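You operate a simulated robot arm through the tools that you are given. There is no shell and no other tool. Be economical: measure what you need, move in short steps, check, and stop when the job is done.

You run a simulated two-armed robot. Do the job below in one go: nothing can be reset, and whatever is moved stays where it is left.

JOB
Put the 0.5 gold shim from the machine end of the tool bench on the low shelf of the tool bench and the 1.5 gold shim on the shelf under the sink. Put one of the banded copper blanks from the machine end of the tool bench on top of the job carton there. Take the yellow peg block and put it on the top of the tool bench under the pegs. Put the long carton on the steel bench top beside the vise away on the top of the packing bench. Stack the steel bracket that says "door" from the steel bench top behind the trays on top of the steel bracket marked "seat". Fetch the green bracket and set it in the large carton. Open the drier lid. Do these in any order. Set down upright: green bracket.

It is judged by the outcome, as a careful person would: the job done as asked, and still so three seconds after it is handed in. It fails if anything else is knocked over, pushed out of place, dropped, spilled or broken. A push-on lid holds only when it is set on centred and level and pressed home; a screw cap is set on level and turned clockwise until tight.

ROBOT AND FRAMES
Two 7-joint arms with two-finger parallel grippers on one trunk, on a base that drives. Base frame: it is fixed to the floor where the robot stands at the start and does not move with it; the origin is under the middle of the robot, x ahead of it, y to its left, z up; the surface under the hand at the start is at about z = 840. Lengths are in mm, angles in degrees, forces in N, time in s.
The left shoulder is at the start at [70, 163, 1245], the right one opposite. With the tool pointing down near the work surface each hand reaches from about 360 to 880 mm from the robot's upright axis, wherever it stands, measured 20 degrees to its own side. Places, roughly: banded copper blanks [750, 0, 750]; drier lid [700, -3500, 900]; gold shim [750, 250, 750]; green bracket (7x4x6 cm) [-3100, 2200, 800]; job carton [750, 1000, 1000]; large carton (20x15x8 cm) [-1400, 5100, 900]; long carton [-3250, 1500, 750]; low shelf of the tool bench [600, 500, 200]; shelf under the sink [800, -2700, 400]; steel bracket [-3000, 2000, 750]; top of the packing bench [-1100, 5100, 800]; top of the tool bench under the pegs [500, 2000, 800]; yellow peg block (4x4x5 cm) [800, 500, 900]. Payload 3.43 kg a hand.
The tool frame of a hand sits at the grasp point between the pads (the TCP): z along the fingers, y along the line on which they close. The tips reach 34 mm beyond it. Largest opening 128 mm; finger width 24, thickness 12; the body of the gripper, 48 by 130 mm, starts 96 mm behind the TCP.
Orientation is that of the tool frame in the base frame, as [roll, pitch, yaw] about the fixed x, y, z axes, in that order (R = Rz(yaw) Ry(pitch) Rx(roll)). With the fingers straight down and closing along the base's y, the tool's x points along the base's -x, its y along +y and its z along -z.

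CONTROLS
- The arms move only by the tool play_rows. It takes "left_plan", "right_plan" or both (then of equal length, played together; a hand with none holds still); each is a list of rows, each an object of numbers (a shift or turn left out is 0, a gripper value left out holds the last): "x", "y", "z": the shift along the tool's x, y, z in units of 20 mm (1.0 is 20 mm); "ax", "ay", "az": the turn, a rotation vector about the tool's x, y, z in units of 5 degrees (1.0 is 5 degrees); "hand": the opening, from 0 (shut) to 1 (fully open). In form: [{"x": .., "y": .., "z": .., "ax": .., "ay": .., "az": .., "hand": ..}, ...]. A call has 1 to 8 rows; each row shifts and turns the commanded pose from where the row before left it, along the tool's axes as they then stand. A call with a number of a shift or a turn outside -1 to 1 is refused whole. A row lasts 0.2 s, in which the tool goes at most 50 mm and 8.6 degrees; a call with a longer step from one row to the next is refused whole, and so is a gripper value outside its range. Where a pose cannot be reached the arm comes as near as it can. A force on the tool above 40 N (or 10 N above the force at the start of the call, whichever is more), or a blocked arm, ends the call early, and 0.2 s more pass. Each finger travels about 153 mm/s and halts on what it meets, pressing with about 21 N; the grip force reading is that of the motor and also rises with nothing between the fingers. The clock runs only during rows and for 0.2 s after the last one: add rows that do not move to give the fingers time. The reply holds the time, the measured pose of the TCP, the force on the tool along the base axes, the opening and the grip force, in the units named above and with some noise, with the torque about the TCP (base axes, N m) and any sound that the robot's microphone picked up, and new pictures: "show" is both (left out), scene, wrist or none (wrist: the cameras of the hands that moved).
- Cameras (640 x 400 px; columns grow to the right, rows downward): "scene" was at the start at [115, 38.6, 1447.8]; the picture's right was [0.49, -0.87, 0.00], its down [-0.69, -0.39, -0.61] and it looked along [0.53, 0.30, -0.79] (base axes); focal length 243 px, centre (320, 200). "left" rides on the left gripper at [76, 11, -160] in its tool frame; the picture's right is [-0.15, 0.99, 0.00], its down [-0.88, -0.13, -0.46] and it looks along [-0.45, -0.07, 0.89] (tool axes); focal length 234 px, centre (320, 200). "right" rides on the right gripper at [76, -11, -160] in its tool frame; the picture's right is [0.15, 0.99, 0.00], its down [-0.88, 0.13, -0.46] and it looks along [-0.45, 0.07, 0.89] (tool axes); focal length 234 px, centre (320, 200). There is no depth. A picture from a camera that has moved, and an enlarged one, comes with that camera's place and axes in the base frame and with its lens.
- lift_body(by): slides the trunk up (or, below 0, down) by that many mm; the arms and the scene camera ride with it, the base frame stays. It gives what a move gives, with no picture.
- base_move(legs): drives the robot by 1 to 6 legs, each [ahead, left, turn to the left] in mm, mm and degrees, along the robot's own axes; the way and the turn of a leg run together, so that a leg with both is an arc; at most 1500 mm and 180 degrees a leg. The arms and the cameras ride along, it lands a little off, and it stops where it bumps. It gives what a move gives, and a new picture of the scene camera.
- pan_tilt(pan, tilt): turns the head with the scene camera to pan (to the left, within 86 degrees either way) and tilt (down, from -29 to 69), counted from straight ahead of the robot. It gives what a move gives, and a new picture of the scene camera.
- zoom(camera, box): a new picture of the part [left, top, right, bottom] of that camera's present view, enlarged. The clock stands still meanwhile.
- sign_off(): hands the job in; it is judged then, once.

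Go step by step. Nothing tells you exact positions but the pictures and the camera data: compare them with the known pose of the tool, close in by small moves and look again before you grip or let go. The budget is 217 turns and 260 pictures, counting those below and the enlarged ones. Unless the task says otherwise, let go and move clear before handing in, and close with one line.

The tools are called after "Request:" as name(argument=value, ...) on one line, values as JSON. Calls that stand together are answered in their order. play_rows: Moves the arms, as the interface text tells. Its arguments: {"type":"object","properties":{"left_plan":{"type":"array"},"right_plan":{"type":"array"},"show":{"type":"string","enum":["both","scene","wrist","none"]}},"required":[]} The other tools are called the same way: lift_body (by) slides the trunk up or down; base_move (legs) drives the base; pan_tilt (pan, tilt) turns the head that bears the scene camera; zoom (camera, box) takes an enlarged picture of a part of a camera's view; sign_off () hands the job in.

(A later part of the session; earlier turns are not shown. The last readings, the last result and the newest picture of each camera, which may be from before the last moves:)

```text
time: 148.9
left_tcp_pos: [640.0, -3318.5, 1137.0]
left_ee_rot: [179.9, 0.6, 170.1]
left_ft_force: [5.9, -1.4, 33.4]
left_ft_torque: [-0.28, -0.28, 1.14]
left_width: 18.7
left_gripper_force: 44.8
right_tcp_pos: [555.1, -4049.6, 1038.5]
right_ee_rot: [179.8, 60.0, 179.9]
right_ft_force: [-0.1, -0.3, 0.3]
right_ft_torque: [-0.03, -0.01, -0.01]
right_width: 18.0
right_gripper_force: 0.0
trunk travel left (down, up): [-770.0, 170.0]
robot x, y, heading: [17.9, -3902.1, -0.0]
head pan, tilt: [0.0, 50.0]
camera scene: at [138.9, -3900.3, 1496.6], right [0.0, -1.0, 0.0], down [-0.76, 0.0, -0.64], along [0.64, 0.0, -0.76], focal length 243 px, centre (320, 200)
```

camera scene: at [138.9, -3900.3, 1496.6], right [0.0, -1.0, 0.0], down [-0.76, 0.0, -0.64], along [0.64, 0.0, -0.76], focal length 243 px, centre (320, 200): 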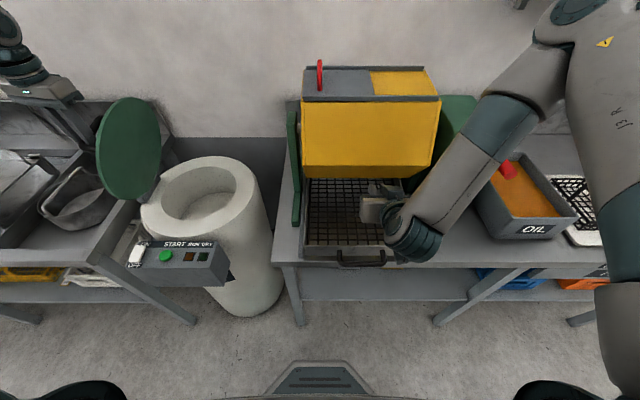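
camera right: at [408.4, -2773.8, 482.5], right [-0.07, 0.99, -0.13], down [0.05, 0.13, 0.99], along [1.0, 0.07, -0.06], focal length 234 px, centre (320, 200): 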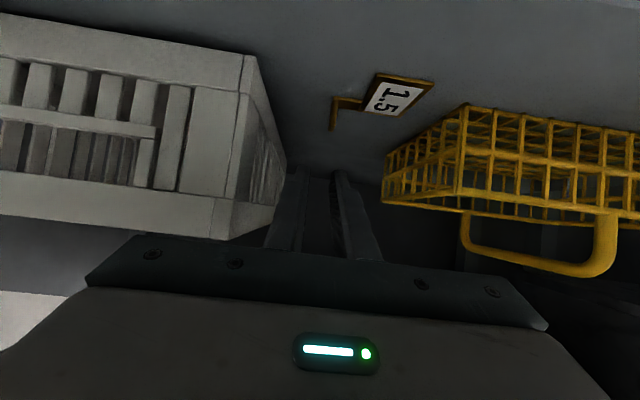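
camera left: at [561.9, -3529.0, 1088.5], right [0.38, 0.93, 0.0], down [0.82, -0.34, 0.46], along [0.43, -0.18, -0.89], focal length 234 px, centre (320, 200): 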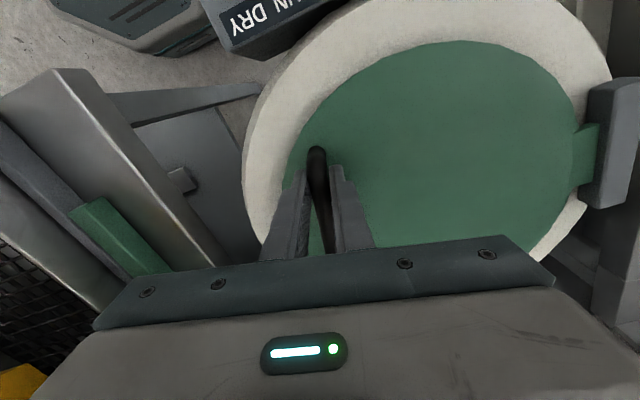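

Request:
play_rows(left_plan=[{"x": 0.16, "y": 0.98, "z": -0.35}, {"x": 0.16, "y": 0.98, "z": 0}, {"x": 0.16, "y": 0.98, "z": 0.1}], show="both")

```text
time: 149.7
left_tcp_pos: [640.9, -3253.7, 1132.3]
left_ee_rot: [-179.6, -0.1, 170.0]
left_ft_force: [-8.3, -6.5, -27.5]
left_ft_torque: [-0.29, 0.27, 1.24]
left_width: 19.8
left_gripper_force: 44.8
right_tcp_pos: [557.0, -4045.8, 1035.5]
right_ee_rot: [-179.8, 59.8, -179.5]
right_ft_force: [-0.2, -0.9, 0.5]
right_ft_torque: [-0.01, 0.01, -0.03]
right_width: 18.0
right_gripper_force: 0.1
trunk travel left (down, up): [-770.0, 170.0]
robot x, y, heading: [15.9, -3897.8, 0.4]
head pan, tilt: [0.0, 50.0]
camera scene: at [143.2, -3894.6, 1495.3], right [0.0, -1.0, 0.0], down [-0.77, 0.0, -0.64], along [0.64, 0.0, -0.77], focal length 243 px, centre (320, 200)
camera left: at [569.2, -3230.4, 1292.1], right [0.31, 0.95, -0.01], down [0.85, -0.28, 0.45], along [0.43, -0.15, -0.89], focal length 234 px, centre (320, 200)
```

scene: 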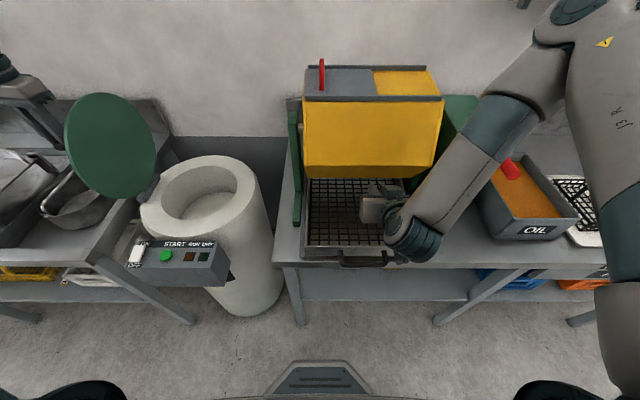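
left: 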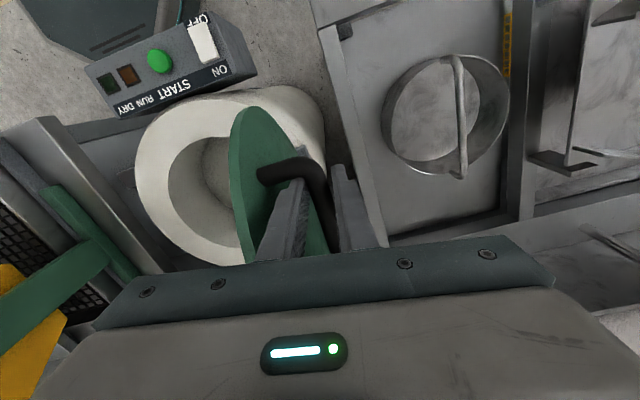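

Request:
play_rows(left_plan=[{"x": 0.14, "y": 0.5, "z": 0.4}, {"x": 0.14, "y": 0.7, "z": 0.3}, {}], show="scene")

```text
time: 150.5
left_tcp_pos: [640.7, -3232.8, 1127.3]
left_ee_rot: [179.9, 0.7, 170.1]
left_ft_force: [-3.2, 5.3, 12.7]
left_ft_torque: [-0.19, 1.01, 1.11]
left_width: 20.6
left_gripper_force: 44.7
right_tcp_pos: [555.5, -4048.1, 1038.9]
right_ee_rot: [180.0, 60.1, -179.9]
right_ft_force: [-0.2, 0.6, 0.3]
right_ft_torque: [0.03, 0.01, 0.05]
right_width: 17.9
right_gripper_force: 0.1
trunk travel left (down, up): [-770.0, 170.0]
robot x, y, heading: [17.9, -3898.8, 0.1]
head pan, tilt: [0.0, 50.0]
camera scene: at [139.8, -3898.1, 1496.7], right [0.0, -1.0, 0.0], down [-0.77, 0.0, -0.64], along [0.64, 0.0, -0.77], focal length 243 px, centre (320, 200)
```

scene: 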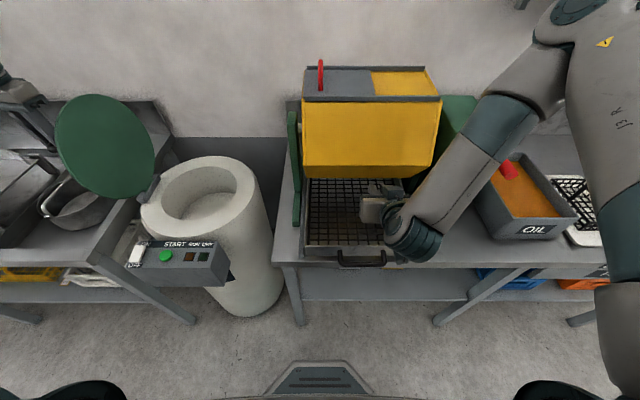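

Past vertical by nearly 20°. I open the fingers slightly and slip up along the lid's lean.

Request:
play_rows(left_plan=[{"hand": 0.23}, {"hand": 0.23}, {"y": 0.2, "z": -0.8}, {"y": 0.25, "z": -0.9}, {"y": 0.3, "z": -0.95}, {"y": 0.3, "z": -0.95}], show="both")

```text
time: 151.9
left_tcp_pos: [643.9, -3213.0, 1192.4]
left_ee_rot: [-179.9, 0.3, 170.1]
left_ft_force: [-0.5, 0.0, 0.5]
left_ft_torque: [-0.01, -0.01, -0.01]
left_width: 29.5
left_gripper_force: 0.0
right_tcp_pos: [556.4, -4048.7, 1037.4]
right_ee_rot: [-179.9, 59.9, -180.0]
right_ft_force: [0.5, 0.6, 0.1]
right_ft_torque: [0.01, -0.01, -0.01]
right_width: 18.2
right_gripper_force: 0.1
trunk travel left (down, up): [-770.0, 170.0]
robot x, y, heading: [17.6, -3901.3, 0.2]
head pan, tilt: [0.0, 50.0]
camera scene: at [142.2, -3897.4, 1496.1], right [0.0, -1.0, 0.0], down [-0.77, 0.0, -0.64], along [0.64, 0.0, -0.77], focal length 243 px, centre (320, 200)
camera left: at [570.7, -3188.8, 1352.2], right [0.31, 0.95, 0.0], down [0.84, -0.28, 0.46], along [0.44, -0.15, -0.89], focal length 234 px, centre (320, 200)
```

scene: 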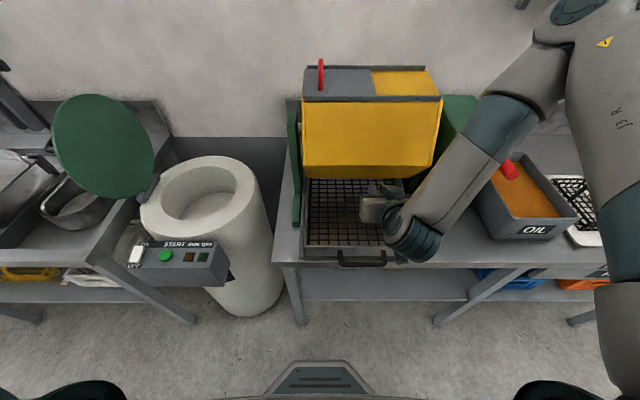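
left: 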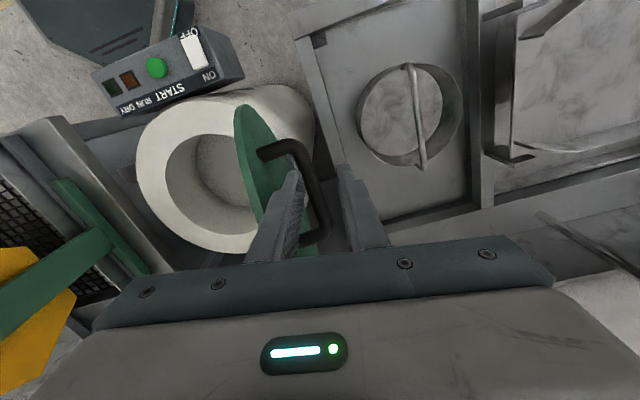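

The drier lid stays open. I back away and head back to the tool bench, straightening both hands on the way.

Request:
lift_body(by=100)

Request:
base_move(legs=[[-600, 0, 0], [0, 1400, 0], [0, 1400, 0], [0, 1400, 0]])

Request:
play_rows(left_plan=[{"az": -1, "y": -1, "z": 1}, {"az": -1, "y": -1, "z": 1}, {"y": -1, "z": 1}, {"y": -1, "z": 1}, {"y": -1, "z": 1}, {"y": -1, "z": 1}, {"y": -1, "z": 1}, {"y": -1, "z": 1}], right_plan=[{"ay": 1}, {"ay": 1}, {"ay": 1}, {"ay": 1}, {"ay": 1}, {"ay": 1}, {"ay": 1}, {"ay": 1}], show="none")

Request:
play_rows(left_plan=[{"y": -1}, {"y": -1}, {"y": -1}, {"y": -1}, {"y": -1}], right_plan=[{"ay": 1}, {"ay": 1}, {"ay": 1}, {"ay": 1}, {"hand": 0.6}], show="none")

Request:
pan_tilt(pan=0, tilt=30)

```text
time: 153.2
left_tcp_pos: [645.0, -3211.9, 1292.2]
left_ee_rot: [-179.9, 0.5, 170.1]
left_ft_force: [-0.8, 0.1, -0.1]
left_ft_torque: [-0.01, -0.02, 0.05]
left_width: 29.3
left_gripper_force: 0.0
right_tcp_pos: [556.8, -4047.9, 1136.4]
right_ee_rot: [-179.9, 59.9, -179.9]
right_ft_force: [-0.4, 0.3, -0.4]
right_ft_torque: [0.04, -0.03, 0.05]
right_width: 17.6
right_gripper_force: 0.1
trunk travel left (down, up): [-870.0, 70.0]
robot x, y, heading: [13.7, -3899.2, 0.2]
head pan, tilt: [0.0, 50.0]
```

```text
time: 176.4
left_tcp_pos: [152.9, 965.4, 1292.1]
left_ee_rot: [-179.9, 0.3, 167.4]
left_ft_force: [1.2, 1.2, -0.1]
left_ft_torque: [0.0, -0.02, 0.0]
left_width: 29.3
left_gripper_force: 0.1
right_tcp_pos: [26.4, 134.8, 1138.8]
right_ee_rot: [-179.9, 59.9, 177.4]
right_ft_force: [0.4, -0.1, -1.1]
right_ft_torque: [-0.04, -0.01, -0.03]
right_width: 17.8
right_gripper_force: 0.1
trunk travel left (down, up): [-870.0, 70.0]
robot x, y, heading: [-511.0, 309.1, -2.7]
head pan, tilt: [0.0, 50.0]
camera scene: at [-380.8, 305.5, 1596.2], right [-0.04, -1.0, 0.0], down [-0.77, 0.03, -0.64], along [0.64, -0.03, -0.77], focal length 243 px, centre (320, 200)
```

scene: 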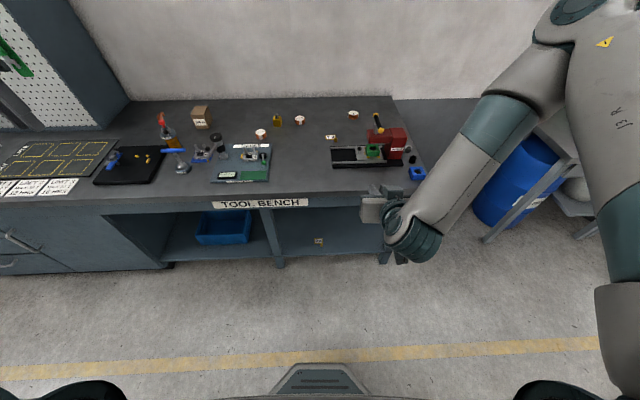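

```text
time: 178.2
left_tcp_pos: [143.5, 806.2, 1132.5]
left_ee_rot: [-179.9, 0.3, 177.3]
left_ft_force: [0.0, 0.1, 0.6]
left_ft_torque: [0.01, 0.0, 0.03]
left_width: 29.5
left_gripper_force: 0.2
right_tcp_pos: [26.4, 136.4, 1136.6]
right_ee_rot: [-179.9, 19.9, 177.3]
right_ft_force: [-0.3, 0.8, 0.9]
right_ft_torque: [0.01, 0.0, 0.03]
right_width: 18.2
right_gripper_force: 0.0
trunk travel left (down, up): [-870.0, 70.0]
robot x, y, heading: [-507.6, 307.4, -2.3]
head pan, tilt: [0.0, 50.0]
```

```text
time: 179.4
left_tcp_pos: [139.2, 705.2, 1134.8]
left_ee_rot: [-179.9, 0.5, 177.4]
left_ft_force: [-0.5, -0.3, 1.1]
left_ft_torque: [-0.03, -0.01, 0.02]
left_width: 29.5
left_gripper_force: 0.0
right_tcp_pos: [27.0, 134.6, 1137.1]
right_ee_rot: [179.9, -0.2, 177.3]
right_ft_force: [-0.3, 0.8, -0.2]
right_ft_torque: [-0.01, 0.05, 0.01]
right_width: 77.1
right_gripper_force: 0.0
trunk travel left (down, up): [-870.0, 70.0]
robot x, y, heading: [-509.5, 307.5, -2.5]
head pan, tilt: [0.0, 50.0]
```

```text
time: 180.2
left_tcp_pos: [137.1, 707.9, 1132.3]
left_ee_rot: [-179.8, 0.4, 177.3]
left_ft_force: [0.6, -0.1, -0.1]
left_ft_torque: [0.0, -0.02, -0.01]
left_width: 29.4
left_gripper_force: 0.0
right_tcp_pos: [27.3, 136.4, 1139.0]
right_ee_rot: [-179.9, -0.1, 177.4]
right_ft_force: [-0.5, 0.4, 0.4]
right_ft_torque: [0.02, 0.03, 0.0]
right_width: 76.7
right_gripper_force: 0.1
trunk travel left (down, up): [-870.0, 70.0]
robot x, y, heading: [-508.4, 310.9, -2.6]
head pan, tilt: [0.0, 30.0]
camera scene: at [-367.5, 305.8, 1625.6], right [-0.04, -1.0, 0.0], down [-0.5, 0.02, -0.87], along [0.86, -0.04, -0.5], focal length 243 px, centre (320, 200)
```

scene: 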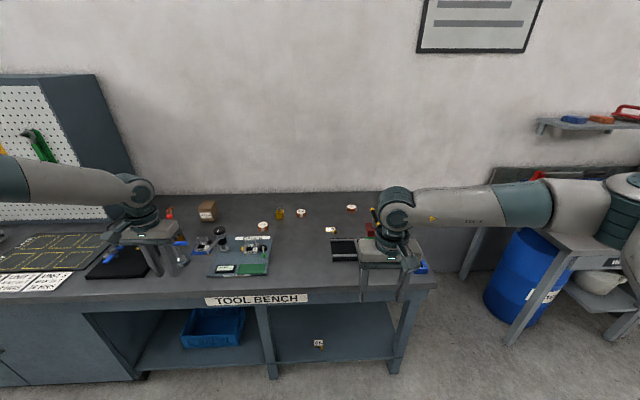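

Next the copper blank: I drive in so the left hand can pick LOT 22.

Request:
base_move(legs=[[0, 0, 2.6], [530, 0, 0]])

Request:
play_rows(left_plan=[{"hand": 0.65}], show="wrist")

```text
time: 183.7
left_tcp_pos: [650.6, 724.3, 1133.0]
left_ee_rot: [-179.8, 0.4, 179.2]
left_ft_force: [0.7, 0.2, 0.1]
left_ft_torque: [0.0, -0.01, -0.01]
left_width: 29.2
left_gripper_force: 0.0
right_tcp_pos: [558.8, 150.4, 1138.9]
right_ee_rot: [-179.9, 0.0, 179.2]
right_ft_force: [0.3, -0.6, 0.0]
right_ft_torque: [-0.03, 0.01, 0.0]
right_width: 76.7
right_gripper_force: 0.1
trunk travel left (down, up): [-870.0, 70.0]
robot x, y, heading: [16.5, 304.9, -0.6]
head pan, tilt: [0.0, 30.0]
camera scene: at [158.6, 306.7, 1625.9], right [-0.01, -1.0, 0.0], down [-0.5, 0.01, -0.87], along [0.87, -0.01, -0.5], focal length 243 px, centre (320, 200)
```

scene: 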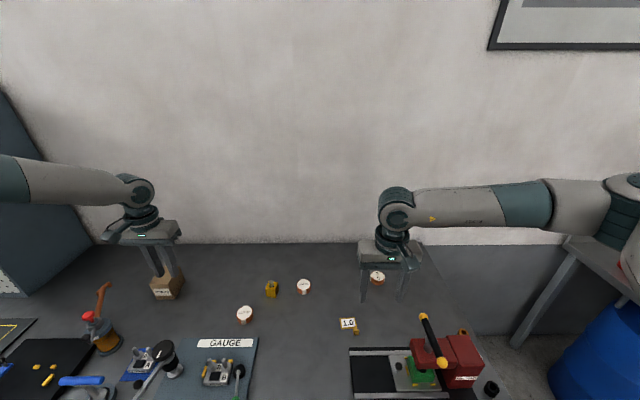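

```text
time: 184.1
left_tcp_pos: [651.0, 723.6, 1133.0]
left_ee_rot: [-179.9, 0.4, 179.2]
left_ft_force: [-0.8, 0.8, 0.6]
left_ft_torque: [0.0, 0.01, -0.03]
left_width: 83.1
left_gripper_force: 0.1
right_tcp_pos: [559.8, 150.2, 1138.5]
right_ee_rot: [-179.9, -0.1, 179.2]
right_ft_force: [0.1, -0.8, -0.5]
right_ft_torque: [0.0, 0.01, 0.01]
right_width: 76.9
right_gripper_force: 0.1
trunk travel left (down, up): [-870.0, 70.0]
robot x, y, heading: [22.3, 307.9, -0.7]
head pan, tilt: [0.0, 30.0]
camera left: at [574.6, 735.4, 1292.3], right [0.16, 0.99, 0.0], down [0.88, -0.14, 0.46], along [0.46, -0.08, -0.89], focal length 234 px, centre (320, 200)
```

left: 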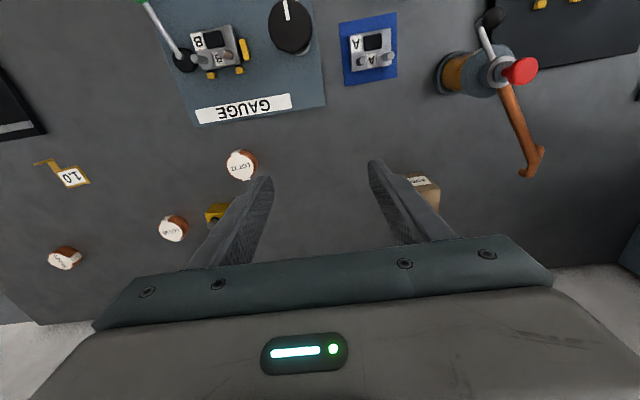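

Request:
play_rows(left_plan=[{"x": -0.3, "y": -1, "z": 0.7}, {"x": -0.3, "y": -1, "z": 0.7}, {"x": -0.3, "y": -1, "z": 0.8}, {"x": -0.3, "y": -1, "z": 0.9}, {"x": -0.3, "y": -1, "z": 1}, {"x": -0.3, "y": -1, "z": 1}, {"x": -0.3, "y": -1, "z": 1}, {"x": -0.3, "y": -1, "z": 1}], show="none")

Request:
zoom(camera="left", box=[160, 50, 480, 250])

```text
time: 185.9
left_tcp_pos: [651.0, 608.7, 1051.9]
left_ee_rot: [-179.8, 0.5, 179.1]
left_ft_force: [0.5, 0.7, 0.8]
left_ft_torque: [-0.04, 0.0, 0.0]
left_width: 83.0
left_gripper_force: 0.0
left hand out of reach, approached as far as the arm can: row 5, 6, 7, 8
right_tcp_pos: [558.9, 150.8, 1137.3]
right_ee_rot: [-180.0, -0.1, 179.1]
right_ft_force: [0.2, -0.5, 0.3]
right_ft_torque: [0.0, 0.02, -0.01]
right_width: 76.9
right_gripper_force: 0.1
trunk travel left (down, up): [-870.0, 70.0]
robot x, y, heading: [17.3, 300.9, -0.6]
head pan, tilt: [0.0, 30.0]
```

```text
2.00 times, centred on (320, 150) of left
camera zoom: at [573.9, 620.1, 1212.1], right [0.16, 0.99, 0.0], down [0.87, -0.14, 0.46], along [0.46, -0.08, -0.89], focal length 468 px, centre (320, 300)
```

zoom: 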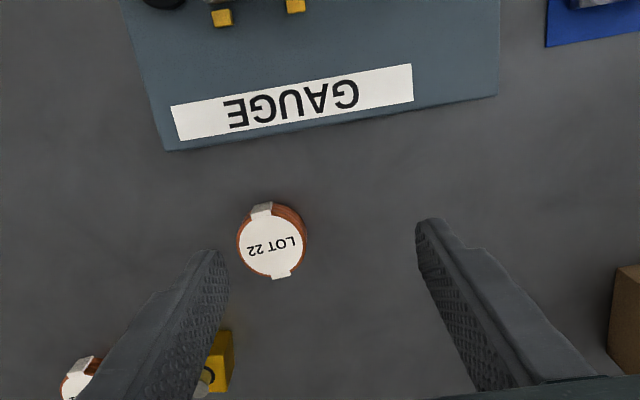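

Request:
lift_body(by=-125)

Request:
play_rows(left_plan=[{"x": -0.6, "y": -0.6}, {"x": -0.6, "y": -0.6}, {"x": -0.6, "y": -0.6}, {"x": -0.5, "y": -0.6}, {}], show="wrist")

```text
time: 187.5
left_tcp_pos: [650.1, 609.0, 928.2]
left_ee_rot: [-179.8, 0.5, 179.2]
left_ft_force: [-0.1, -1.1, 0.5]
left_ft_torque: [-0.01, 0.01, -0.01]
left_width: 83.2
left_gripper_force: 0.0
right_tcp_pos: [559.2, 150.6, 1013.7]
right_ee_rot: [-179.9, 0.0, 179.1]
right_ft_force: [-0.6, -0.4, -0.4]
right_ft_torque: [0.01, 0.0, -0.01]
right_width: 76.8
right_gripper_force: 0.1
trunk travel left (down, up): [-745.0, 195.0]
robot x, y, heading: [21.5, 309.8, -0.9]
head pan, tilt: [0.0, 30.0]
```

```text
time: 188.7
left_tcp_pos: [663.2, 585.2, 959.0]
left_ee_rot: [-179.6, 0.5, 179.3]
left_ft_force: [0.3, 0.4, 0.2]
left_ft_torque: [-0.01, 0.01, 0.01]
left_width: 83.4
left_gripper_force: 0.1
left hand out of reach, approached as far as the arm can: row 1, 2, 3, 4
right_tcp_pos: [560.2, 150.0, 1013.1]
right_ee_rot: [-179.9, -0.2, 179.1]
right_ft_force: [-0.1, -0.5, 0.1]
right_ft_torque: [0.0, -0.03, 0.01]
right_width: 76.9
right_gripper_force: 0.0
trunk travel left (down, up): [-745.0, 195.0]
robot x, y, heading: [20.3, 305.1, -0.7]
head pan, tilt: [0.0, 30.0]
camera left: at [586.7, 597.2, 1118.4], right [0.16, 0.99, 0.0], down [0.87, -0.14, 0.46], along [0.46, -0.08, -0.89], focal length 234 px, centre (320, 200)
```

left: 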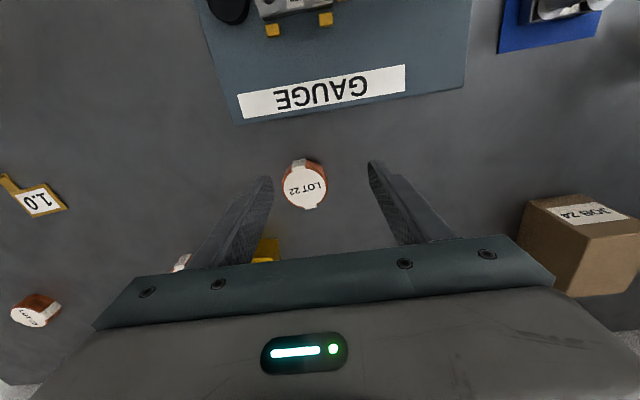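

The left arm is in an awkward posture for this reach, so I'll use the right arm: raise and pull back the left, then shift the robot left by 400 mm.

Request:
play_rows(left_plan=[{"x": 0.3, "z": -1}, {"x": 0.5, "z": -1}, {"x": 0.7, "z": -1}, {"x": 0.7, "z": -1}, {"x": 0.7, "z": -1}, {"x": 0.7, "z": -1}, {"x": 0.7, "z": -1}, {"x": 0.7, "z": -1}], show="none")

Request:
lift_body(by=80)

Request:
base_move(legs=[[0, 400, 0.7]])

Request:
play_rows(right_plan=[{"hand": 0.65}], show="wrist")

```text
time: 190.5
left_tcp_pos: [559.7, 589.3, 1118.5]
left_ee_rot: [-179.8, 0.5, 179.2]
left_ft_force: [0.3, 0.3, 0.2]
left_ft_torque: [-0.01, -0.05, 0.02]
left_width: 83.0
left_gripper_force: 0.1
right_tcp_pos: [558.6, 150.8, 1013.7]
right_ee_rot: [-180.0, 0.0, 179.2]
right_ft_force: [0.3, 0.4, 0.2]
right_ft_torque: [-0.04, 0.0, 0.02]
right_width: 76.7
right_gripper_force: 0.1
trunk travel left (down, up): [-745.0, 195.0]
robot x, y, heading: [19.0, 310.1, -0.7]
head pan, tilt: [0.0, 30.0]
```

```text
time: 191.6
left_tcp_pos: [561.8, 588.5, 1197.3]
left_ee_rot: [-179.8, 0.5, 179.2]
left_ft_force: [-0.1, 0.5, 0.2]
left_ft_torque: [0.0, 0.0, 0.03]
left_width: 82.8
left_gripper_force: 0.0
right_tcp_pos: [558.8, 150.7, 1094.0]
right_ee_rot: [-179.9, -0.1, 179.3]
right_ft_force: [0.3, 0.4, 0.5]
right_ft_torque: [0.01, -0.02, -0.03]
right_width: 76.8
right_gripper_force: 0.0
trunk travel left (down, up): [-825.0, 115.0]
robot x, y, heading: [18.6, 307.5, -0.7]
head pan, tilt: [0.0, 30.0]
```

```text
time: 194.1
left_tcp_pos: [559.6, 997.7, 1198.3]
left_ee_rot: [-180.0, 0.5, 180.0]
left_ft_force: [-0.4, -0.4, 0.3]
left_ft_torque: [0.02, 0.01, -0.02]
left_width: 83.3
left_gripper_force: 0.1
right_tcp_pos: [563.2, 559.4, 1092.3]
right_ee_rot: [-180.0, -0.1, -180.0]
right_ft_force: [0.0, 1.3, -0.3]
right_ft_torque: [-0.02, 0.0, 0.06]
right_width: 76.5
right_gripper_force: 0.0
trunk travel left (down, up): [-825.0, 115.0]
robot x, y, heading: [24.1, 706.8, 0.4]
head pan, tilt: [0.0, 30.0]
camera scene: at [161.9, 709.2, 1580.7], right [0.0, -1.0, 0.0], down [-0.5, 0.0, -0.87], along [0.87, 0.0, -0.5], focal length 243 px, centre (320, 200)
```

scene: 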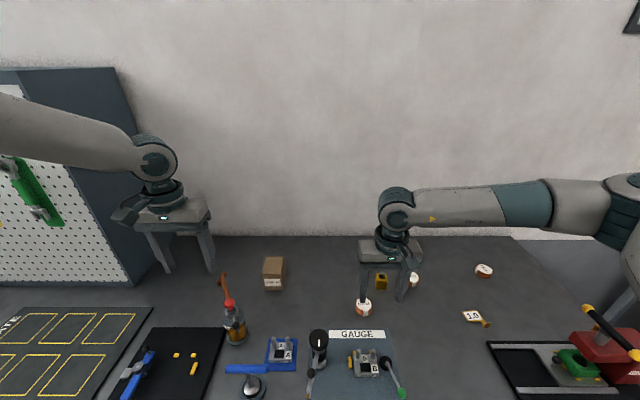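

```text
time: 194.5
left_tcp_pos: [558.8, 998.7, 1197.6]
left_ee_rot: [-179.9, 0.4, 180.0]
left_ft_force: [0.5, 1.5, -0.7]
left_ft_torque: [-0.01, -0.03, 0.02]
left_width: 83.0
left_gripper_force: 0.0
right_tcp_pos: [564.5, 560.1, 1092.7]
right_ee_rot: [-180.0, -0.1, -180.0]
right_ft_force: [-0.4, 0.0, 0.3]
right_ft_torque: [-0.01, 0.02, -0.01]
right_width: 83.1
right_gripper_force: 0.0
trunk travel left (down, up): [-825.0, 115.0]
robot x, y, heading: [20.1, 708.3, 0.1]
head pan, tilt: [0.0, 30.0]
camera right: at [487.6, 548.8, 1252.8], right [-0.15, 0.99, 0.0], down [0.88, 0.13, 0.45], along [0.45, 0.07, -0.89], focal length 234 px, centre (320, 200)
```

right: 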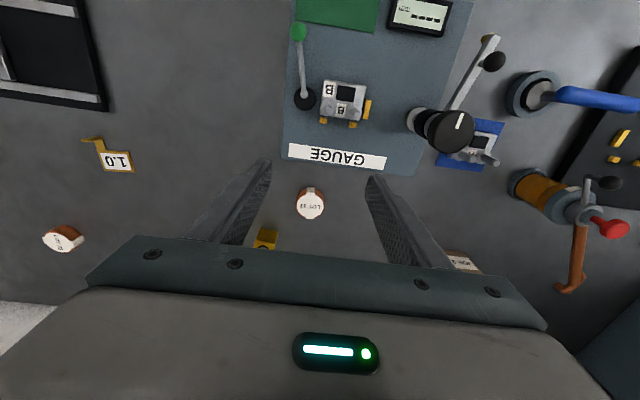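

Request:
play_rows(right_plan=[{"x": -0.92, "z": 0.9}, {"x": -0.92, "z": 0.9}, {"x": -0.92, "z": 0.9}, {"x": -0.92, "z": 0.9}, {"x": -0.92, "z": 0.9}, {"x": -0.92, "z": 0.9}, {"x": -0.92, "z": 0.9}, {}], show="wrist")

```text
time: 196.3
left_tcp_pos: [559.1, 998.0, 1197.7]
left_ee_rot: [-179.8, 0.5, 180.0]
left_ft_force: [-0.4, 0.0, 0.6]
left_ft_torque: [0.0, -0.03, 0.01]
left_width: 83.5
left_gripper_force: 0.1
right_tcp_pos: [693.1, 559.9, 966.6]
right_ee_rot: [-180.0, -0.1, -179.9]
right_ft_force: [-0.3, -0.8, 0.0]
right_ft_torque: [-0.04, 0.0, -0.01]
right_width: 83.4
right_gripper_force: 0.1
trunk travel left (down, up): [-825.0, 115.0]
robot x, y, heading: [20.6, 708.8, 0.3]
head pan, tilt: [0.0, 30.0]
camera right: at [616.4, 548.9, 1127.0], right [-0.15, 0.99, 0.0], down [0.88, 0.13, 0.45], along [0.45, 0.07, -0.89], focal length 234 px, centre (320, 200)
```

right: 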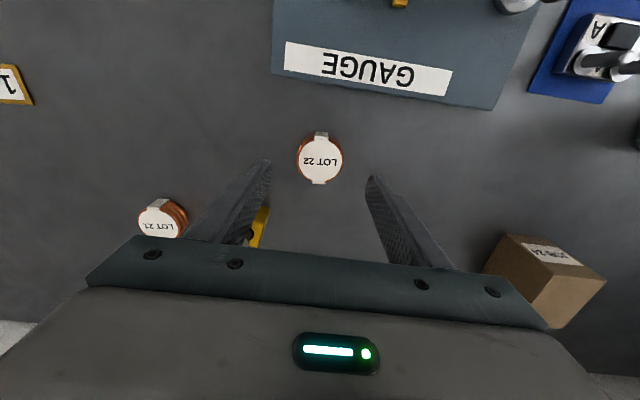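

Request:
play_rows(right_plan=[{"x": -0.3, "y": 0.1, "z": 0.9}, {"z": 0.9}, {"z": 0.9}, {"z": 0.8}, {"z": 0.7}, {}], show="wrist")

```text
time: 197.7
left_tcp_pos: [558.8, 998.7, 1197.8]
left_ee_rot: [-179.8, 0.5, 180.0]
left_ft_force: [0.0, 0.4, 0.2]
left_ft_torque: [-0.02, -0.01, -0.01]
left_width: 83.2
left_gripper_force: 0.0
right_tcp_pos: [698.1, 561.9, 882.4]
right_ee_rot: [-179.8, -0.1, -180.0]
right_ft_force: [0.4, 0.4, 0.4]
right_ft_torque: [-0.02, -0.02, 0.03]
right_width: 83.3
right_gripper_force: 0.1
trunk travel left (down, up): [-825.0, 115.0]
robot x, y, heading: [21.3, 707.1, 0.4]
head pan, tilt: [0.0, 30.0]
camera right: at [622.2, 551.8, 1042.6], right [-0.15, 0.99, 0.0], down [0.88, 0.13, 0.45], along [0.45, 0.07, -0.89], focal length 234 px, centre (320, 200)
```

right: 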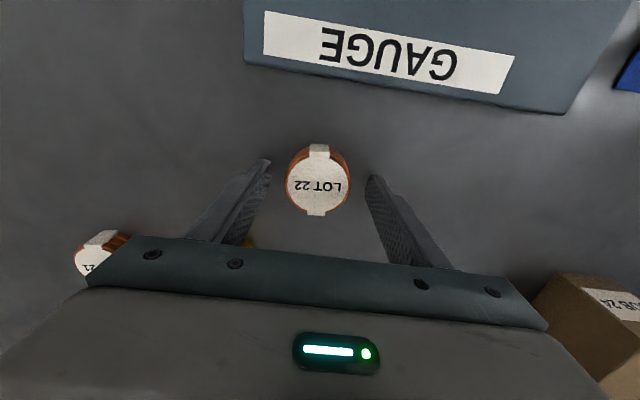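

Request:
play_rows(right_plan=[{"x": -0.25, "y": 0.05, "z": 0.1}, {"hand": 0}, {}, {}, {"z": -1}, {"z": -1}, {"z": -1}, {"z": -1}], show="wrist")

```text
time: 199.5
left_tcp_pos: [558.5, 998.7, 1198.2]
left_ee_rot: [-179.8, 0.6, -180.0]
left_ft_force: [-0.4, -0.5, 0.7]
left_ft_torque: [0.01, 0.0, -0.01]
left_width: 83.1
left_gripper_force: 0.0
right_tcp_pos: [701.1, 562.8, 960.5]
right_ee_rot: [-179.9, -0.1, 180.0]
right_ft_force: [-0.8, 0.5, -2.3]
right_ft_torque: [0.02, 0.0, 0.02]
right_width: 54.8
right_gripper_force: 21.2
trunk travel left (down, up): [-825.0, 115.0]
robot x, y, heading: [21.6, 708.8, 0.5]
head pan, tilt: [0.0, 30.0]
camera right: at [625.9, 552.5, 1121.2], right [-0.15, 0.99, 0.0], down [0.88, 0.13, 0.45], along [0.45, 0.07, -0.89], focal length 234 px, centre (320, 200)
```

right: 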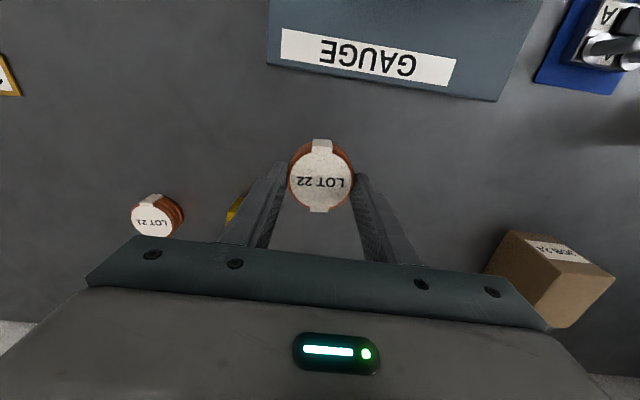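

LOT 22 is held. Raise, and strafe left to the job carton.

Request:
play_rows(right_plan=[{"z": -1}, {"z": -1}, {"z": -1}, {"z": -1}, {"z": -1}], show="none")

Request:
base_move(legs=[[0, 310, 0]])

Request:
play_rows(right_plan=[{}], show="wrist")

```text
time: 200.7
left_tcp_pos: [557.6, 999.0, 1198.2]
left_ee_rot: [-179.8, 0.5, -179.9]
left_ft_force: [0.0, 0.1, -0.6]
left_ft_torque: [-0.02, -0.02, 0.03]
left_width: 83.3
left_gripper_force: 0.0
right_tcp_pos: [702.5, 561.8, 1060.9]
right_ee_rot: [180.0, -0.1, 180.0]
right_ft_force: [-0.2, 1.4, -2.1]
right_ft_torque: [0.0, 0.0, -0.01]
right_width: 54.8
right_gripper_force: 21.0
trunk travel left (down, up): [-825.0, 115.0]
robot x, y, heading: [22.6, 708.8, 0.1]
head pan, tilt: [0.0, 30.0]
```

```text
time: 202.8
left_tcp_pos: [557.8, 1304.9, 1198.3]
left_ee_rot: [-180.0, 0.6, -179.9]
left_ft_force: [0.2, -0.5, 0.3]
left_ft_torque: [0.05, 0.05, 0.01]
left_width: 83.1
left_gripper_force: 0.0
right_tcp_pos: [701.7, 868.3, 1060.4]
right_ee_rot: [-180.0, -0.2, -179.8]
right_ft_force: [0.0, -0.3, -2.2]
right_ft_torque: [0.03, 0.01, -0.01]
right_width: 55.2
right_gripper_force: 20.9
trunk travel left (down, up): [-825.0, 115.0]
robot x, y, heading: [19.7, 1013.1, 0.2]
head pan, tilt: [0.0, 30.0]
camera scene: at [161.0, 1015.2, 1580.7], right [0.0, -1.0, 0.0], down [-0.5, 0.0, -0.87], along [0.87, 0.0, -0.5], focal length 243 px, centre (320, 200)
```

scene: 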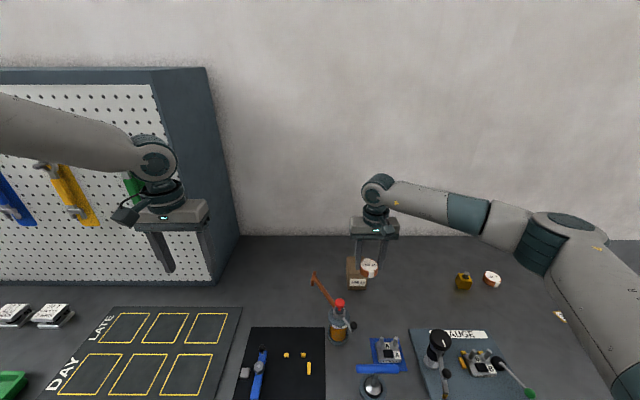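

```text
time: 203.2
left_tcp_pos: [558.6, 1305.3, 1198.6]
left_ee_rot: [-179.9, 0.5, -180.0]
left_ft_force: [0.0, -0.2, -0.4]
left_ft_torque: [0.01, 0.03, -0.03]
left_width: 83.0
left_gripper_force: 0.1
right_tcp_pos: [703.1, 867.9, 1060.3]
right_ee_rot: [-179.9, -0.1, -179.9]
right_ft_force: [0.9, 0.1, -1.4]
right_ft_torque: [0.03, 0.01, 0.01]
right_width: 55.1
right_gripper_force: 20.7
trunk travel left (down, up): [-825.0, 115.0]
robot x, y, heading: [18.2, 1014.9, 0.3]
head pan, tilt: [0.0, 30.0]
camera right: at [626.3, 858.6, 1220.4], right [-0.15, 0.99, 0.0], down [0.88, 0.13, 0.45], along [0.45, 0.07, -0.89], focal length 234 px, centre (320, 200)
```

right: 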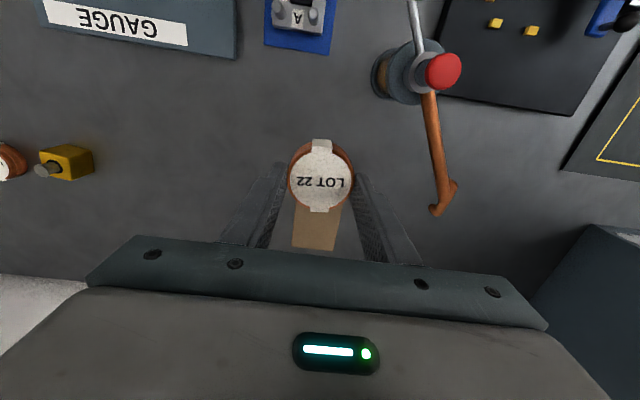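

Request:
zoom(camera="scene", box=[300, 225, 420, 305])

Request:
zoom(camera="right", box=[240, 130, 400, 260])

```text
5.00 times, centred on (360, 265) of scene
camera zoom: at [161.0, 1016.5, 1580.7], right [0.0, -1.0, 0.0], down [-0.5, 0.0, -0.87], along [0.87, 0.0, -0.5], focal length 1217 px, centre (120, -125)
```

zoom: 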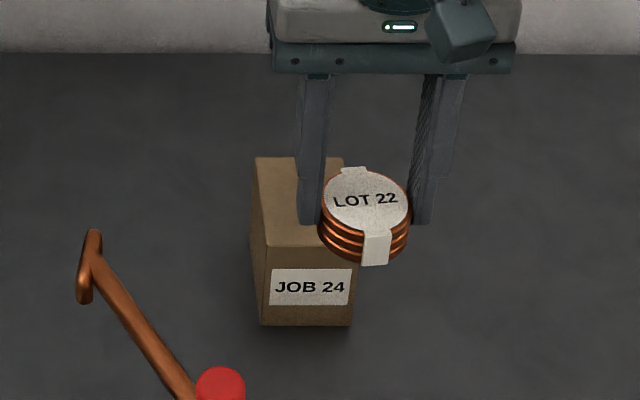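

```text
3.08 times, centred on (320, 195) of right
camera zoom: at [626.3, 858.6, 1220.4], right [-0.15, 0.99, 0.0], down [0.88, 0.13, 0.45], along [0.45, 0.07, -0.89], focal length 720 px, centre (320, 215)
```

zoom: 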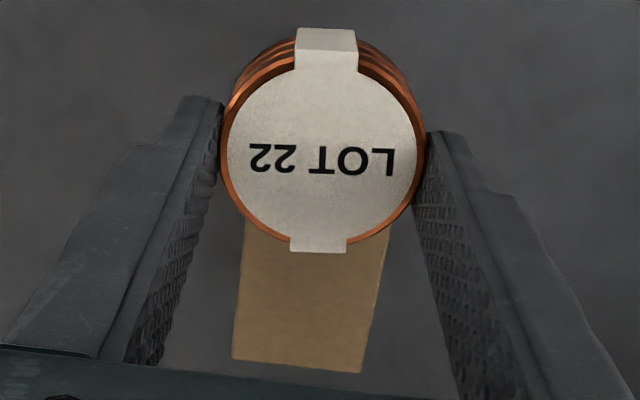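

Carton top is z≈922, centred about (823, 881). Moving above it.

Request:
play_rows(right_plan=[{"x": -0.84, "y": 0.1, "z": 0.1}, {"x": -0.84, "y": 0.1, "z": 0.3}, {"x": -0.84, "y": 0.1, "z": 0.4}, {"x": -0.84, "y": 0.1, "z": 0.4}, {"x": -0.84, "y": 0.1, "z": 0.5}, {"x": -0.84, "y": 0.1, "z": 0.5}, {"x": -0.84, "y": 0.05, "z": 0.5}, {}], show="wrist")

Request:
zoom(camera="scene", box=[300, 225, 420, 305])

```text
time: 205.0
left_tcp_pos: [556.7, 1304.6, 1198.0]
left_ee_rot: [-179.8, 0.5, -179.9]
left_ft_force: [0.0, 0.4, 0.0]
left_ft_torque: [0.0, -0.02, -0.01]
left_width: 83.1
left_gripper_force: 0.1
right_tcp_pos: [818.7, 882.2, 1006.1]
right_ee_rot: [-179.8, 0.0, -179.8]
right_ft_force: [0.6, -0.2, -1.2]
right_ft_torque: [-0.01, -0.04, -0.02]
right_width: 55.1
right_gripper_force: 20.7
trunk travel left (down, up): [-825.0, 115.0]
robot x, y, heading: [22.4, 1014.5, 0.3]
head pan, tilt: [0.0, 30.0]
camera right: at [744.5, 871.8, 1166.2], right [-0.15, 0.99, 0.0], down [0.88, 0.13, 0.45], along [0.45, 0.07, -0.89], focal length 234 px, centre (320, 200)
```

right: 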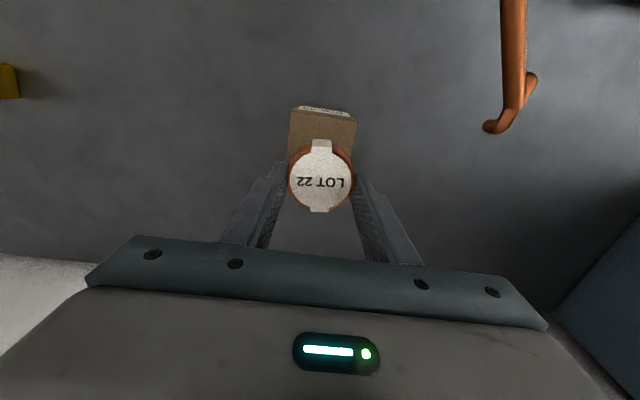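

```text
5.00 times, centred on (360, 265) of scene
camera zoom: at [160.7, 1016.8, 1580.7], right [0.0, -1.0, 0.0], down [-0.5, 0.0, -0.87], along [0.87, 0.0, -0.5], focal length 1217 px, centre (120, -125)
```

zoom: 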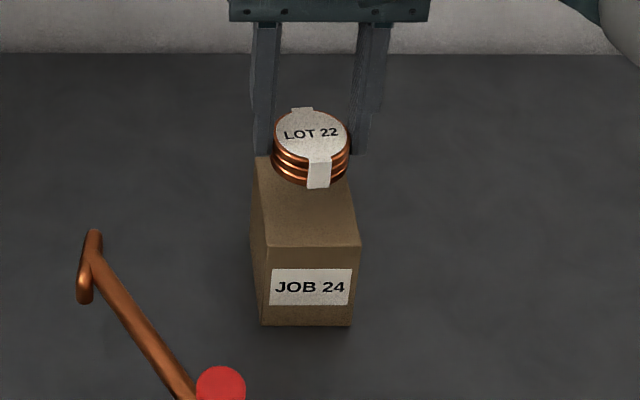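

Request:
play_rows(right_plan=[{"z": 0.8}, {"z": 0.8}, {"z": 0.3}, {}], show="none")

Request:
zoom(camera="scene", box=[300, 225, 420, 305])

```text
time: 206.0
left_tcp_pos: [559.3, 1306.8, 1197.7]
left_ee_rot: [-179.9, 0.6, -179.8]
left_ft_force: [-1.1, -0.2, -0.5]
left_ft_torque: [0.0, 0.0, 0.03]
left_width: 83.3
left_gripper_force: 0.0
right_tcp_pos: [820.3, 882.3, 968.0]
right_ee_rot: [-179.9, -0.2, -179.9]
right_ft_force: [0.2, -0.1, -1.1]
right_ft_torque: [-0.02, 0.05, 0.01]
right_width: 54.8
right_gripper_force: 21.1
trunk travel left (down, up): [-825.0, 115.0]
robot x, y, heading: [19.7, 1013.6, -0.1]
head pan, tilt: [0.0, 30.0]
```

```text
5.00 times, centred on (360, 265) of scene
camera zoom: at [161.2, 1017.5, 1580.6], right [0.0, -1.0, 0.0], down [-0.5, 0.0, -0.87], along [0.87, 0.0, -0.5], focal length 1217 px, centre (120, -125)
```

zoom: 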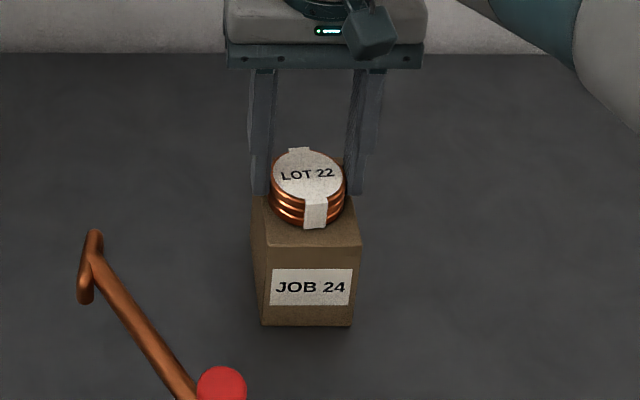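

Request:
play_rows(right_plan=[{"z": 0.1}, {"z": 0.1}, {"z": 0.08}, {}], show="none")

```text
time: 207.0
left_tcp_pos: [556.3, 1307.0, 1199.7]
left_ee_rot: [-179.8, 0.6, -180.0]
left_ft_force: [-0.6, -1.0, -0.2]
left_ft_torque: [0.01, -0.02, 0.03]
left_width: 83.1
left_gripper_force: 0.0
right_tcp_pos: [818.7, 884.6, 964.9]
right_ee_rot: [-180.0, 0.1, -180.0]
right_ft_force: [4.2, -0.8, 13.7]
right_ft_torque: [-0.02, -0.07, -0.06]
right_width: 55.1
right_gripper_force: 20.4
trunk travel left (down, up): [-825.0, 115.0]
robot x, y, heading: [19.1, 1013.7, 0.2]
head pan, tilt: [0.0, 30.0]
```

Contact. Ease up slightly, open, and rise.

Request:
play_rows(right_plan=[{"z": -0.12}, {"hand": 0.6}, {}, {"z": -1}, {"z": -1}, {"z": -1}, {"z": -1}], show="wrist")

Request:
zoom(camera="scene", box=[300, 225, 420, 305])

```text
time: 208.6
left_tcp_pos: [557.0, 1305.7, 1199.4]
left_ee_rot: [-179.8, 0.5, -180.0]
left_ft_force: [-0.4, 0.5, -0.1]
left_ft_torque: [0.0, 0.0, -0.03]
left_width: 83.4
left_gripper_force: 0.2
right_tcp_pos: [818.6, 884.2, 1046.3]
right_ee_rot: [-179.9, 0.0, -179.9]
right_ft_force: [0.5, 0.2, 0.1]
right_ft_torque: [0.01, 0.0, 0.0]
right_width: 76.9
right_gripper_force: 0.0
trunk travel left (down, up): [-825.0, 115.0]
robot x, y, heading: [20.4, 1015.8, 0.3]
head pan, tilt: [0.0, 30.0]
camera right: at [743.0, 872.6, 1205.7], right [-0.15, 0.99, 0.0], down [0.88, 0.13, 0.45], along [0.45, 0.07, -0.89], focal length 234 px, centre (320, 200)
```

right: 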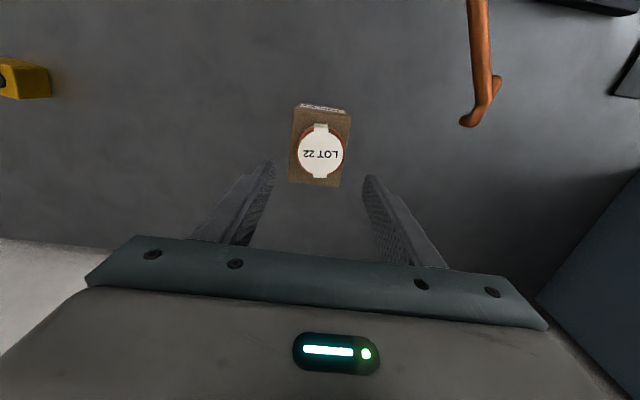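

```text
5.00 times, centred on (360, 265) of scene
camera zoom: at [160.3, 1017.3, 1580.7], right [0.0, -1.0, 0.0], down [-0.5, 0.0, -0.87], along [0.87, 0.0, -0.5], focal length 1217 px, centre (120, -125)
```

zoom: 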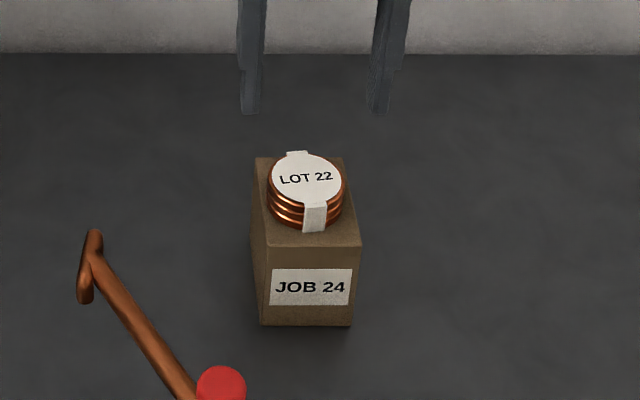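

The blank is on the carton. Next the yellow block: strafe right 390 mm.

Request:
base_move(legs=[[0, -385, 0]])

Request:
play_rows(right_plan=[{"z": 1}, {"z": 1}], show="wrist")

```text
time: 211.1
left_tcp_pos: [559.3, 920.6, 1197.4]
left_ee_rot: [-179.6, 0.5, -179.9]
left_ft_force: [0.0, 0.2, -0.6]
left_ft_torque: [0.01, 0.0, 0.0]
left_width: 83.2
left_gripper_force: 0.0
right_tcp_pos: [821.1, 498.7, 1046.2]
right_ee_rot: [-179.9, -0.1, -179.8]
right_ft_force: [-0.2, 0.9, 0.4]
right_ft_torque: [-0.01, -0.01, -0.04]
right_width: 76.8
right_gripper_force: 0.1
trunk travel left (down, up): [-825.0, 115.0]
robot x, y, heading: [23.3, 625.7, 0.3]
head pan, tilt: [0.0, 30.0]
camera scene: at [162.8, 632.0, 1580.7], right [0.01, -1.0, 0.0], down [-0.5, 0.0, -0.87], along [0.87, 0.0, -0.5], focal length 243 px, centre (320, 200)
```

scene: 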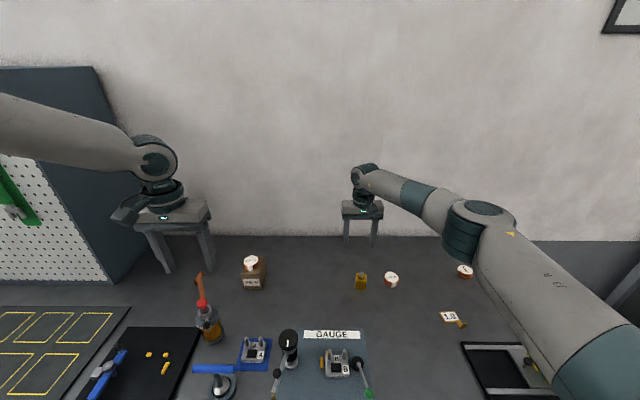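

```text
time: 211.7
left_tcp_pos: [559.4, 920.4, 1197.4]
left_ee_rot: [-179.8, 0.5, -179.8]
left_ft_force: [-0.6, 0.0, 0.1]
left_ft_torque: [0.0, 0.02, 0.01]
left_width: 83.3
left_gripper_force: 0.1
right_tcp_pos: [822.2, 497.7, 1005.2]
right_ee_rot: [-179.9, -0.1, -179.8]
right_ft_force: [0.4, 0.3, 0.2]
right_ft_torque: [-0.03, 0.03, -0.01]
right_width: 76.9
right_gripper_force: 0.1
trunk travel left (down, up): [-825.0, 115.0]
robot x, y, heading: [20.4, 628.5, 0.3]
head pan, tilt: [0.0, 30.0]
camera right: at [745.1, 487.1, 1164.7], right [-0.15, 0.99, 0.0], down [0.88, 0.13, 0.45], along [0.45, 0.07, -0.89], focal length 234 px, centre (320, 200)
```

right: 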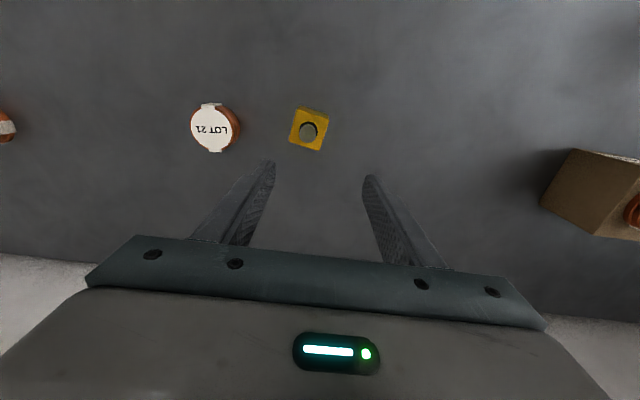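

Request:
zoom(camera="right", box=[260, 80, 360, 160])

```text
5.00 times, centred on (310, 120) of right
camera zoom: at [745.1, 487.1, 1164.7], right [-0.15, 0.99, 0.0], down [0.88, 0.13, 0.45], along [0.45, 0.07, -0.89], focal length 1171 px, centre (370, 600)
```

zoom: 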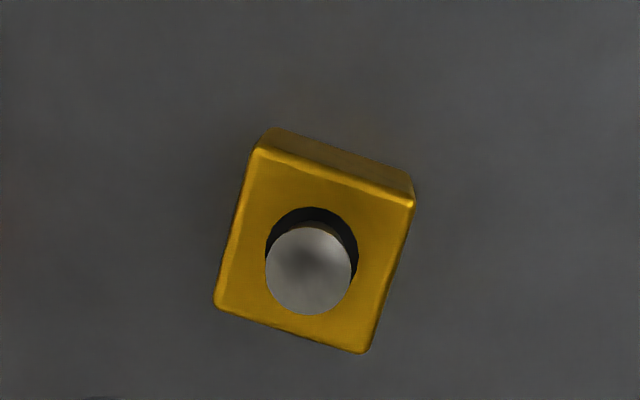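

The block is at (800, 483), rotated about 9°. Aligning and lowering.

Request:
play_rows(right_plan=[{"x": 0.55, "y": -0.38, "z": 0.5, "az": 0.93}, {"x": 0.55, "y": -0.38, "z": 0.5, "az": 0.93}, {"z": 1}, {"z": 1}, {"z": 1}, {}], show="wrist")

```text
time: 213.1
left_tcp_pos: [559.4, 921.3, 1198.4]
left_ee_rot: [-179.8, 0.4, -179.9]
left_ft_force: [-0.8, 0.6, -0.2]
left_ft_torque: [0.03, -0.01, -0.01]
left_width: 83.3
left_gripper_force: 0.0
right_tcp_pos: [798.4, 483.6, 924.6]
right_ee_rot: [-179.8, 0.0, 170.9]
right_ft_force: [0.5, -0.5, 0.0]
right_ft_torque: [-0.01, -0.01, 0.0]
right_width: 76.7
right_gripper_force: 0.1
trunk travel left (down, up): [-825.0, 115.0]
robot x, y, heading: [21.5, 628.9, 0.2]
head pan, tilt: [0.0, 30.0]
camera right: at [722.6, 484.9, 1084.6], right [0.01, 1.0, 0.0], down [0.89, -0.01, 0.45], along [0.45, -0.01, -0.89], focal length 234 px, centre (320, 200)
```

right: 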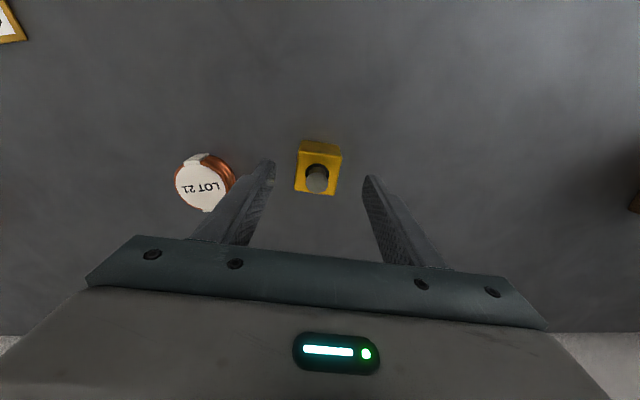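

Request:
play_rows(right_plan=[{"z": 1}, {"z": 1}, {"z": 0.05}, {"hand": 0}, {}, {}, {}], show="wrist")

```text
time: 214.7
left_tcp_pos: [559.4, 919.7, 1198.8]
left_ee_rot: [-179.8, 0.5, -179.8]
left_ft_force: [0.1, 0.1, -0.3]
left_ft_torque: [0.02, 0.0, 0.0]
left_width: 83.1
left_gripper_force: 0.1
right_tcp_pos: [799.7, 483.1, 882.8]
right_ee_rot: [-179.9, -0.2, 170.9]
right_ft_force: [-0.5, -1.0, 0.1]
right_ft_torque: [0.0, -0.03, -0.01]
right_width: 39.7
right_gripper_force: 21.1
trunk travel left (down, up): [-825.0, 115.0]
robot x, y, heading: [21.2, 629.2, 0.0]
head pan, tilt: [0.0, 30.0]
camera right: at [722.6, 484.0, 1043.8], right [0.01, 1.0, 0.0], down [0.89, -0.01, 0.45], along [0.45, -0.01, -0.89], focal length 234 px, centre (320, 200)
```

right: 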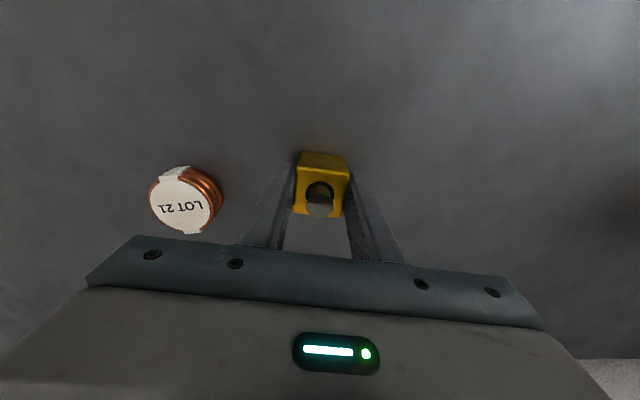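

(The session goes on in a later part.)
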